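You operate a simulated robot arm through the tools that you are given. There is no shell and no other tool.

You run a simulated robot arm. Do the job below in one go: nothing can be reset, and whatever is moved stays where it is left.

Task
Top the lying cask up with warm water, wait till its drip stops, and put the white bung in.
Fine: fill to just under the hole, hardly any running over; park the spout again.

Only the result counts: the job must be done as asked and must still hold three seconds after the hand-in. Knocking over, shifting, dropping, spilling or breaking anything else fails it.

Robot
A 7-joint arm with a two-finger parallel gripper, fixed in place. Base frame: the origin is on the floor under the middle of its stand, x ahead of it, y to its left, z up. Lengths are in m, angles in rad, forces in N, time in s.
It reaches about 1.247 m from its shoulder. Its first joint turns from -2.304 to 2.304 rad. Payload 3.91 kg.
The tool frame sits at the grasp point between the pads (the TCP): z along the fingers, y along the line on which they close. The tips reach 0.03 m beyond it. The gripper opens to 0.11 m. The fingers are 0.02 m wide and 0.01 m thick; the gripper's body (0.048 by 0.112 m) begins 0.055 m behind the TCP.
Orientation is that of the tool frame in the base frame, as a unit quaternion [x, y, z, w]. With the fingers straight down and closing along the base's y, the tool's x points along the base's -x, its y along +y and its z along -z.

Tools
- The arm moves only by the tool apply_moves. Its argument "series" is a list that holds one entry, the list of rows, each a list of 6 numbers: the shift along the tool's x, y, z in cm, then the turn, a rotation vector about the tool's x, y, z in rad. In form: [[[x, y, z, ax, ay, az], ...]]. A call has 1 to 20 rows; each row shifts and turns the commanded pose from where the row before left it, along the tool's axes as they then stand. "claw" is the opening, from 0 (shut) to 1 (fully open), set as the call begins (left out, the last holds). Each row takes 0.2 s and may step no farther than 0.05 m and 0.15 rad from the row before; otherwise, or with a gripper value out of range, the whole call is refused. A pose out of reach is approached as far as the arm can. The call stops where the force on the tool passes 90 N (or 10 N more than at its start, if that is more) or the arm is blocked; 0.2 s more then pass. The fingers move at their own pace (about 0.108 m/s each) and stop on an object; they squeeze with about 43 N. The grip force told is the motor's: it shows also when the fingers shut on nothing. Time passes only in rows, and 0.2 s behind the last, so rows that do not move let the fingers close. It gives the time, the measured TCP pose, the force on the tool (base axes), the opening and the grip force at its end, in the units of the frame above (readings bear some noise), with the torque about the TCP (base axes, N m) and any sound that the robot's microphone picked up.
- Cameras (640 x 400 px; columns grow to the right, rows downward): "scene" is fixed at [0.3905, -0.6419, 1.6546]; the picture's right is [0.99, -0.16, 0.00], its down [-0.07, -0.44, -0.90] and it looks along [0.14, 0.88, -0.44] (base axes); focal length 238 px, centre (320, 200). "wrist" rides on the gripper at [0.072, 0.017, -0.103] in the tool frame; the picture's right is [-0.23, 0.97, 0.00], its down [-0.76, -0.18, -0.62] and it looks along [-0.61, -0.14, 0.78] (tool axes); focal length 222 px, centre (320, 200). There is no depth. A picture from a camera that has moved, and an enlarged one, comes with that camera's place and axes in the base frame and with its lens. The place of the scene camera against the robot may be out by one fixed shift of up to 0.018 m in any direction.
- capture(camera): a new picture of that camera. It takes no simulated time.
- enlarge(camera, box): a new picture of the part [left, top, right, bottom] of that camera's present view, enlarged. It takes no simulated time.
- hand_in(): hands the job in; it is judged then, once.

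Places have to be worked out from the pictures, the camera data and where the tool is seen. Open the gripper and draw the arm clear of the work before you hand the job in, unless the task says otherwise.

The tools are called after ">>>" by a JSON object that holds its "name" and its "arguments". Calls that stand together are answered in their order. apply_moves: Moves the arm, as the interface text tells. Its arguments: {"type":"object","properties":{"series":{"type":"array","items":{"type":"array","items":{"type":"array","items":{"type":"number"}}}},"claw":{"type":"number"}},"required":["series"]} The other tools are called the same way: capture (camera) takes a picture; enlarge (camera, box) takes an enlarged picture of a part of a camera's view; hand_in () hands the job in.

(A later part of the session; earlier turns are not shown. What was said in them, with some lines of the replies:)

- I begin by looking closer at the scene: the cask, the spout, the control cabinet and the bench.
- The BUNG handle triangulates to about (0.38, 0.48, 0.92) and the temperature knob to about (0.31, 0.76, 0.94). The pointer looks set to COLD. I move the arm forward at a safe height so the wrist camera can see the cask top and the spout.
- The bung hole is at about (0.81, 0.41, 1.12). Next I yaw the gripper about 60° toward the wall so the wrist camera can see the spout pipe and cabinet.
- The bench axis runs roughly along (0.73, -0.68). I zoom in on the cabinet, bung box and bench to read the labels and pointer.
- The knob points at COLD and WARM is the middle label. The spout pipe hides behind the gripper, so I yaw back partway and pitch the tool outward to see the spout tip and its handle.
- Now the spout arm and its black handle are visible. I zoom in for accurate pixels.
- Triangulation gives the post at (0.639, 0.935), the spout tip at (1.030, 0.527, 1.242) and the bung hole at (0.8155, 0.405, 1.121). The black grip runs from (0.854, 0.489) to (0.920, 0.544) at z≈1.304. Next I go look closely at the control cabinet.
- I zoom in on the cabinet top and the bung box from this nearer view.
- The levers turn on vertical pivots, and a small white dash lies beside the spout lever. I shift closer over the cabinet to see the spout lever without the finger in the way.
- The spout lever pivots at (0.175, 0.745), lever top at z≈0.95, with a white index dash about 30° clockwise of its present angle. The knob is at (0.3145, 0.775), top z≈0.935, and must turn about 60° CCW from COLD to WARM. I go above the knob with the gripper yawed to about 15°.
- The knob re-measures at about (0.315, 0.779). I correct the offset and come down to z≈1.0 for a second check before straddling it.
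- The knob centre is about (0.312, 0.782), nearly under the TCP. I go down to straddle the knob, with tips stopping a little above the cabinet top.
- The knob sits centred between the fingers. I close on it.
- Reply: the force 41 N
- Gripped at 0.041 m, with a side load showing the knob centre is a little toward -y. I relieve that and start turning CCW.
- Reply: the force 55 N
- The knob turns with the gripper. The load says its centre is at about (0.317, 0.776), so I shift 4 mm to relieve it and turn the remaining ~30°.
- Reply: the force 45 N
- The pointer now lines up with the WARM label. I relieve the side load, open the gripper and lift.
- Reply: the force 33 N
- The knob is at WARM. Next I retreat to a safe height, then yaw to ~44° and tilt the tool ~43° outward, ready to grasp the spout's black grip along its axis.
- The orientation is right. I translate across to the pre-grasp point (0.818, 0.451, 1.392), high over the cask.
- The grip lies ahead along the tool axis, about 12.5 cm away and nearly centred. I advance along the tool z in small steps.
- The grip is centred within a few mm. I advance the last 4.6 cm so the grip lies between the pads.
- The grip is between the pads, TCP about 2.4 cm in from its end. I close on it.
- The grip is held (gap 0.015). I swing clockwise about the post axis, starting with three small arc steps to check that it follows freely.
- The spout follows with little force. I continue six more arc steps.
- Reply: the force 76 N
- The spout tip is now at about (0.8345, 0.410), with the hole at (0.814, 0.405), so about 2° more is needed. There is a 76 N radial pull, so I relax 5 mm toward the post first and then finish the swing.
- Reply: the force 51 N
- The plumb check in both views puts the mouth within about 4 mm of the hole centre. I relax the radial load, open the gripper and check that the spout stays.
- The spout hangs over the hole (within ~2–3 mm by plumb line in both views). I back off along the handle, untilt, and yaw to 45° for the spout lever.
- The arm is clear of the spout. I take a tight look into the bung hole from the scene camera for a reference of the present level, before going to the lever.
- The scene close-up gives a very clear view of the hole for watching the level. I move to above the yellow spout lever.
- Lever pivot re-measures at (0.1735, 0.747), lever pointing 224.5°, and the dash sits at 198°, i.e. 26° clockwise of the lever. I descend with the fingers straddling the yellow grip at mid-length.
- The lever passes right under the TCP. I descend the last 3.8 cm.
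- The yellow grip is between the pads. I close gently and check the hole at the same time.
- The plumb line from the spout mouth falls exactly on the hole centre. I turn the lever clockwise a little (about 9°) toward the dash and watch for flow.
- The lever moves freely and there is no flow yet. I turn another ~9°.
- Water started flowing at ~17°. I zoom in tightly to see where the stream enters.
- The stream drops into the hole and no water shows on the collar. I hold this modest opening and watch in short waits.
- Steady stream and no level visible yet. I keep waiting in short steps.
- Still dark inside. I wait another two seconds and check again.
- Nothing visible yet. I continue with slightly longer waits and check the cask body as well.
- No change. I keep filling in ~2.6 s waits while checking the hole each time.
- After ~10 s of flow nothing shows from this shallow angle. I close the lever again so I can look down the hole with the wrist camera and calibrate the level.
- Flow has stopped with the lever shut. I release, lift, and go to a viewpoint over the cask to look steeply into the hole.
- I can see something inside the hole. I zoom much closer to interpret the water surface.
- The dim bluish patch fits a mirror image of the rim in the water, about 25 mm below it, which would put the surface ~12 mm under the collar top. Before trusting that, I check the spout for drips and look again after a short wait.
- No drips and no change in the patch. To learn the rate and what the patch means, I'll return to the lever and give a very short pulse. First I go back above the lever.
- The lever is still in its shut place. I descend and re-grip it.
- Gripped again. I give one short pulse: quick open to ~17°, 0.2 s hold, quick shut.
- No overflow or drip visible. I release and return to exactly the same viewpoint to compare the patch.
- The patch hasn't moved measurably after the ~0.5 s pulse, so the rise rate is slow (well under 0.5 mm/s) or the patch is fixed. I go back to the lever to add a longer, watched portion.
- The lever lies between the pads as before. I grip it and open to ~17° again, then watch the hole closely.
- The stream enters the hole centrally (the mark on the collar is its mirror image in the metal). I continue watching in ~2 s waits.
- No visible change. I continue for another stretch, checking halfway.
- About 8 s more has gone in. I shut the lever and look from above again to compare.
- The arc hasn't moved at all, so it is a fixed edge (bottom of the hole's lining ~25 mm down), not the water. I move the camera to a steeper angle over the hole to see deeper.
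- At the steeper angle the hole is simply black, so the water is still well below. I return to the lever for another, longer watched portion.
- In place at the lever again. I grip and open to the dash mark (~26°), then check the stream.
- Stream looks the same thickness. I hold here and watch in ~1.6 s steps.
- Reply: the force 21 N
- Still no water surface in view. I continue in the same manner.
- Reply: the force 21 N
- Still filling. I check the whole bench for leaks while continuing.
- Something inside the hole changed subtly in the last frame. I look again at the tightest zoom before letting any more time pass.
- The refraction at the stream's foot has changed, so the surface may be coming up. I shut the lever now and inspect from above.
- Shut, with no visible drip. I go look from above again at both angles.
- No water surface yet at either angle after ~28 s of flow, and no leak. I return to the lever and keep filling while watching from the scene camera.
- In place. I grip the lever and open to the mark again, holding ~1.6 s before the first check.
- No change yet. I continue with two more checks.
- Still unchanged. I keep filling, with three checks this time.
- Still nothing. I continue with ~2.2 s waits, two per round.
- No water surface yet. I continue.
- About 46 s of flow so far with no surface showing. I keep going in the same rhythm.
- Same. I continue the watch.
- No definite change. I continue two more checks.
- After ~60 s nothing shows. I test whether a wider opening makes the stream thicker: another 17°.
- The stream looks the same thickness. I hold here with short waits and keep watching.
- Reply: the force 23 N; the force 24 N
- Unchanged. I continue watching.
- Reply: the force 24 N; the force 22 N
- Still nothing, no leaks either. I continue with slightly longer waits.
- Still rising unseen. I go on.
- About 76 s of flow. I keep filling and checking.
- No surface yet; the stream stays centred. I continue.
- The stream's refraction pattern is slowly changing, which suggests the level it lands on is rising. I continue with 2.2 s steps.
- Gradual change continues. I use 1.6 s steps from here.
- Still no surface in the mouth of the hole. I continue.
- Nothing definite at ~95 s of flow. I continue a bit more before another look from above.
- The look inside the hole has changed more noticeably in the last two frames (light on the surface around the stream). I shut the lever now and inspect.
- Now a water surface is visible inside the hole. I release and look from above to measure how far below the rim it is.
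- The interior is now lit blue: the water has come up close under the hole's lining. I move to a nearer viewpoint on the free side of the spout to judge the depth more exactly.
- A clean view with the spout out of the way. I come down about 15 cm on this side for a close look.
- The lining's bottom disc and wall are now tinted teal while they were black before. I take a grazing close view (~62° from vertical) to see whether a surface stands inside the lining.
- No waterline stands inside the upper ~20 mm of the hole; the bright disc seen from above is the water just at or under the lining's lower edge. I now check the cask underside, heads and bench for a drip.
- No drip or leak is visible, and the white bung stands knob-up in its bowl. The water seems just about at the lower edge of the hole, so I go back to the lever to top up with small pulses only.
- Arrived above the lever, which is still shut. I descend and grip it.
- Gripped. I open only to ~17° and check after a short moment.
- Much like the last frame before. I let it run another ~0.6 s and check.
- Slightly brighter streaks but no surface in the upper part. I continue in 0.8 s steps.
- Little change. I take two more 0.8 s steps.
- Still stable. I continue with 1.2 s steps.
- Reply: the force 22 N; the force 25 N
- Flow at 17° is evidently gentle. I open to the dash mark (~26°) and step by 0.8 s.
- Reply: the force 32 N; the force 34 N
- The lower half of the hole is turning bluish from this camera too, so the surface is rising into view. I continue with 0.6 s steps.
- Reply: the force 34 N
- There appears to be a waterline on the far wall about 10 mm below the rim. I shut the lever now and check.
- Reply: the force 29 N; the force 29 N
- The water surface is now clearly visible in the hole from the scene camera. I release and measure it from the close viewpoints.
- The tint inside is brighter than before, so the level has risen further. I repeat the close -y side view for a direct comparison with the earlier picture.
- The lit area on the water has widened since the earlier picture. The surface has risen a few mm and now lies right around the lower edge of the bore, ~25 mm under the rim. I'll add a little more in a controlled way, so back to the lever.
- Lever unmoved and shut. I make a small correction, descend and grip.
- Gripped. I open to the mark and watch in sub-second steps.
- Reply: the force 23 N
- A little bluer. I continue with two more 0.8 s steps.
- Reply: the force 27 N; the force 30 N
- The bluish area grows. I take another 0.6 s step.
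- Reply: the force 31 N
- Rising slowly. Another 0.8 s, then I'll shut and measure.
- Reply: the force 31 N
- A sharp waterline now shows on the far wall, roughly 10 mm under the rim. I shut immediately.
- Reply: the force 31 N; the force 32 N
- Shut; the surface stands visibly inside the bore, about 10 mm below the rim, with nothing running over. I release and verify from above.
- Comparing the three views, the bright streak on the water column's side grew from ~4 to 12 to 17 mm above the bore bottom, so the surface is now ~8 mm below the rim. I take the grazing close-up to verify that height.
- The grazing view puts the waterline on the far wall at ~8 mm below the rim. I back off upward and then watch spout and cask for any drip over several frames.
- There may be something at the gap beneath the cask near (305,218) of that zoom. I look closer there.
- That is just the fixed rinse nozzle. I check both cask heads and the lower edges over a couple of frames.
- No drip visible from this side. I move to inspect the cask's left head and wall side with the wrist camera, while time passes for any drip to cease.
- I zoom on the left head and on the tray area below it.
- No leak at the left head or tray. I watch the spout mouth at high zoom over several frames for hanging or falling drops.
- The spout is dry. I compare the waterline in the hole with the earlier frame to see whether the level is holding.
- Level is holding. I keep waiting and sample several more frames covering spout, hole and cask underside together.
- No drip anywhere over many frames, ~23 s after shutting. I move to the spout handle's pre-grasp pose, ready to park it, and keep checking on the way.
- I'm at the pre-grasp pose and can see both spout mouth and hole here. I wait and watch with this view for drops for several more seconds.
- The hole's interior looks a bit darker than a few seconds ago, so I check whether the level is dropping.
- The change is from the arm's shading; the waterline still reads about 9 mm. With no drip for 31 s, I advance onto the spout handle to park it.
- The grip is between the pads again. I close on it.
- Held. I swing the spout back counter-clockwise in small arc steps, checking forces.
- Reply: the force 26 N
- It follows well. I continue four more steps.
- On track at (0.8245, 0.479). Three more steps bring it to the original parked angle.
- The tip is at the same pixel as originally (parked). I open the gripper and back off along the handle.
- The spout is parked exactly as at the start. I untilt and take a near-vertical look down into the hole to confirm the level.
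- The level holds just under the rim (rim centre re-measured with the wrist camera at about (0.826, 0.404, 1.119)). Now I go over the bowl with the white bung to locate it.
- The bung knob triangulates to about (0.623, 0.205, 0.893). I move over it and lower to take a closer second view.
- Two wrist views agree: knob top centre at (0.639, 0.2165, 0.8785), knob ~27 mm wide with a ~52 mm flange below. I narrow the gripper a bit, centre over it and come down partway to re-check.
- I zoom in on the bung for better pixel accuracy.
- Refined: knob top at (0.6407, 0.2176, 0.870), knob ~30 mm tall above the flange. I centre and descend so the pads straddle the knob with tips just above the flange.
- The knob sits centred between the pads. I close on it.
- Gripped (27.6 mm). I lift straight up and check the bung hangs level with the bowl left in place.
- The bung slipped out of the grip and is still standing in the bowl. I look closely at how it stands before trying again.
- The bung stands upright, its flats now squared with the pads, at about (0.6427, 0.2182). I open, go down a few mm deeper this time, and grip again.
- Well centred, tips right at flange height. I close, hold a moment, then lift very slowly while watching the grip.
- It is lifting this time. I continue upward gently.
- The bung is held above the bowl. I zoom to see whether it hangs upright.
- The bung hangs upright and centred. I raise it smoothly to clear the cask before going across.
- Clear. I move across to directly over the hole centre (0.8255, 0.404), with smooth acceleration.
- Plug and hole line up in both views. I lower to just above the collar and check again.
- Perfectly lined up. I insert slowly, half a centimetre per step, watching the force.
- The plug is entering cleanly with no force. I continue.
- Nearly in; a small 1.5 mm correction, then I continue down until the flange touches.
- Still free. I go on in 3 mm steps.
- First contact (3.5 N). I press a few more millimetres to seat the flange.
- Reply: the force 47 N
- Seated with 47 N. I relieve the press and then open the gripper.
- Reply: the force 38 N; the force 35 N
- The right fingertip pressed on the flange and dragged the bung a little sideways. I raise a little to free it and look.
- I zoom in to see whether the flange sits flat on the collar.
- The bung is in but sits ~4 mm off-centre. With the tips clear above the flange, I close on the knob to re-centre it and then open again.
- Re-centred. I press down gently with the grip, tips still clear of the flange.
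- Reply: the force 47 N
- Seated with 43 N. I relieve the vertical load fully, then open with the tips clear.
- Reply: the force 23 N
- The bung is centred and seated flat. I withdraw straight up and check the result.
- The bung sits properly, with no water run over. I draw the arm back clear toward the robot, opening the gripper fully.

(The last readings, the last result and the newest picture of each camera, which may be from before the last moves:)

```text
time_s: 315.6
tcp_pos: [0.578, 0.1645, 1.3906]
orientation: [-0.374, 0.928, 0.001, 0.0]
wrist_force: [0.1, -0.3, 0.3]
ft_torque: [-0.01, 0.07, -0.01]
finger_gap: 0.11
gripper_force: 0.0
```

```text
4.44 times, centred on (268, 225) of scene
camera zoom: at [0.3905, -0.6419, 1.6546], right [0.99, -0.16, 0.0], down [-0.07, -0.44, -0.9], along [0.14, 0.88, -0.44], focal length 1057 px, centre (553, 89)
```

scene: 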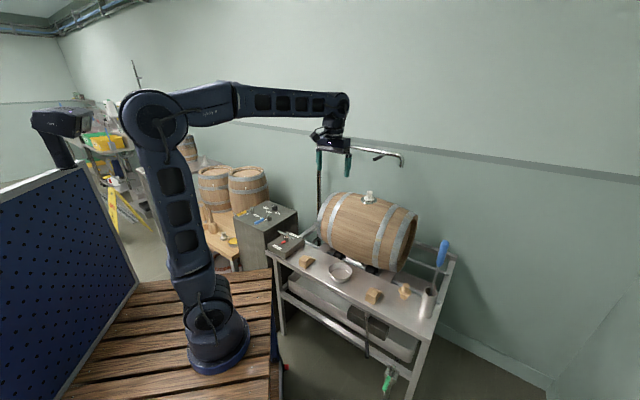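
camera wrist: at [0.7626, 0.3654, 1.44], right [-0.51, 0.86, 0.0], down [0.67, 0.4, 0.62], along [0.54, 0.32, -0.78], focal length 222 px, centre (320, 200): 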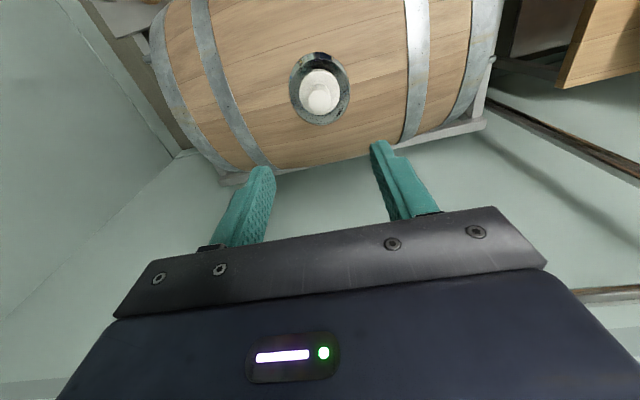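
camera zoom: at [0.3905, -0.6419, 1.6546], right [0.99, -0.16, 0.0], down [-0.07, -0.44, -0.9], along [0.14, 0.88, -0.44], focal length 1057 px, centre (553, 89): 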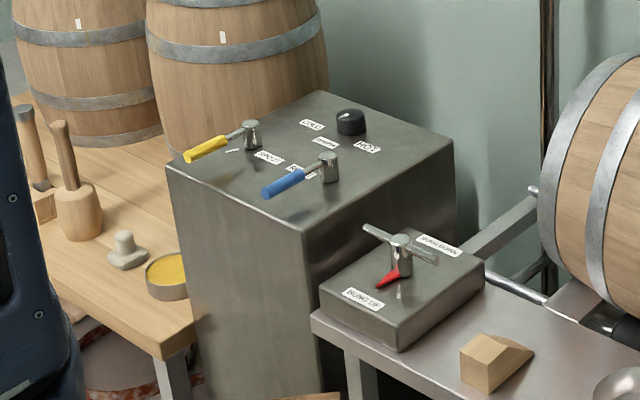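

Bung flush and upright, spout parked, lever shut, everything else in place and dry. I draw the arm further back to a neutral pose and wait a couple of seconds for a last check.

>>> {"name": "apply_moves", "arguments": {"series": [[[2.5, 3.1, -1.6, 0, 0, 0], [2.5, 3.1, -1.6, 0, 0, 0], [2.5, 3.1, -1.6, 0, 0, 0], [2.5, 3.1, -1.6, 0, 0, 0], [2.5, 3.1, -1.6, 0, 0, 0], [2.5, 3.1, -1.6, 0, 0, 0], [2.5, 3.1, -1.6, 0, 0, 0], [0, 0, 0, 0, 0, 0], [0, 0, 0, 0, 0, 0], [0, 0, 0, 0, 0, 0], [0, 0, 0, 0, 0, 0], [0, 0, 0, 0, 0, 0]]]}}

>>> {"name": "capture", "arguments": {"camera": "scene"}}

>>> {"name": "enlarge", "arguments": {"camera": "scene", "box": [300, 120, 440, 290]}}

>>> {"name": "enlarge", "arguments": {"camera": "scene", "box": [270, 250, 470, 400]}}

```text
time_s: 318.2
tcp_pos: [0.3017, 0.1985, 1.502]
orientation: [-0.374, 0.928, 0.0, 0.0]
wrist_force: [-0.6, -0.5, 0.0]
ft_torque: [0.04, 0.02, 0.02]
finger_gap: 0.1098
gripper_force: 0.0
```

```text
taken
```

scene: 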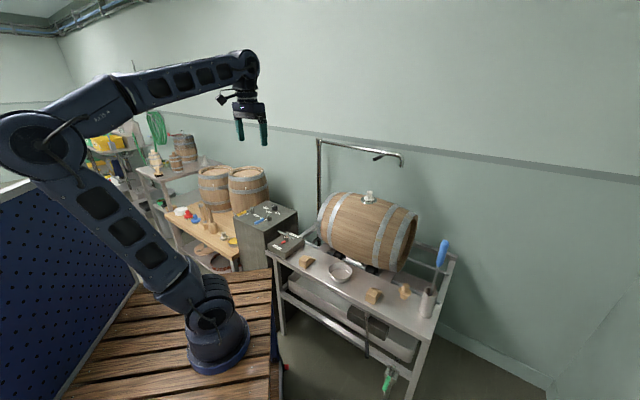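

```text
2.35 times, centred on (370, 205) of scene
camera zoom: at [0.3905, -0.6419, 1.6546], right [0.99, -0.16, 0.0], down [-0.07, -0.44, -0.9], along [0.14, 0.88, -0.44], focal length 560 px, centre (202, 188)
```

zoom: 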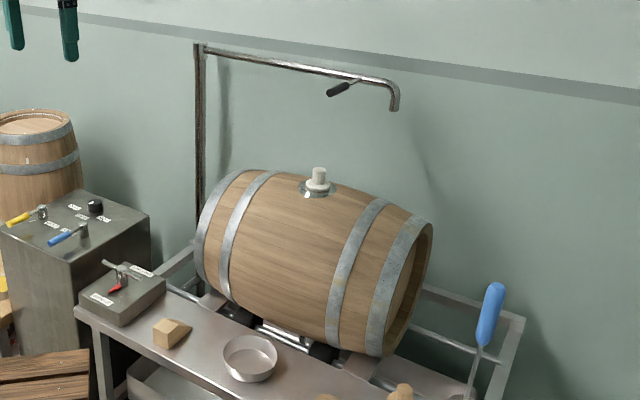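

```text
2.67 times, centred on (370, 325) of scene
camera zoom: at [0.3905, -0.6419, 1.6546], right [0.99, -0.16, 0.0], down [-0.07, -0.44, -0.9], along [0.14, 0.88, -0.44], focal length 634 px, centre (187, -133)
```

zoom: 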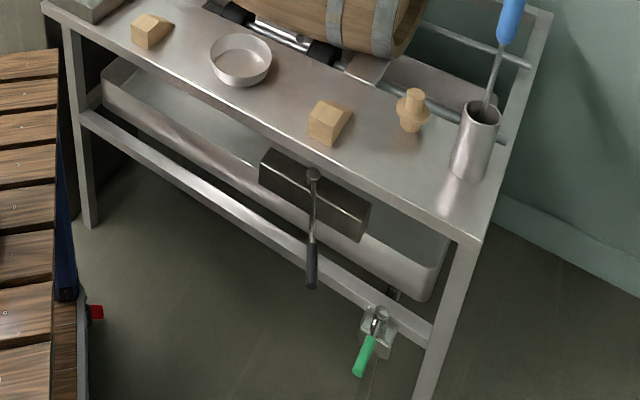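

The final pictures show the cask filled, with the bung flat in its collar and the spout parked. The valve is shut, there are no drips or spills, the other objects are unmoved, and the arm is clear with the gripper open. I hand the job in.

>>> {"name": "hand_in", "arguments": {}}

```text
The job is handed in.
```

The cask is topped up with warm water, the white bung is in, and the spout is back where it was parked. The job is handed in.

- **Water:** I set the knob from COLD to WARM before opening the spout. The level ended about 8–9 mm below the rim, read from the camera views, and nothing ran over.
- **Drip:** I never saw a drip, from the spout or the cask, in any picture. I waited about half a minute after the last shut-off before moving the spout, and about a minute before putting the bung in. The underside and wall side of the cask were only partly visible.
- **Bung:** My first grip slipped, leaving the bung standing in its bowl; the second held. On release a fingertip dragged it about 4 mm off-centre, so I re-centred it and pressed it down again. It sits flat on the collar.
- **Left as found:** the spout lever is shut, and the arm is clear with the gripper open. Nothing else appeared moved or wet in the final pictures. The temperature knob stays at WARM.
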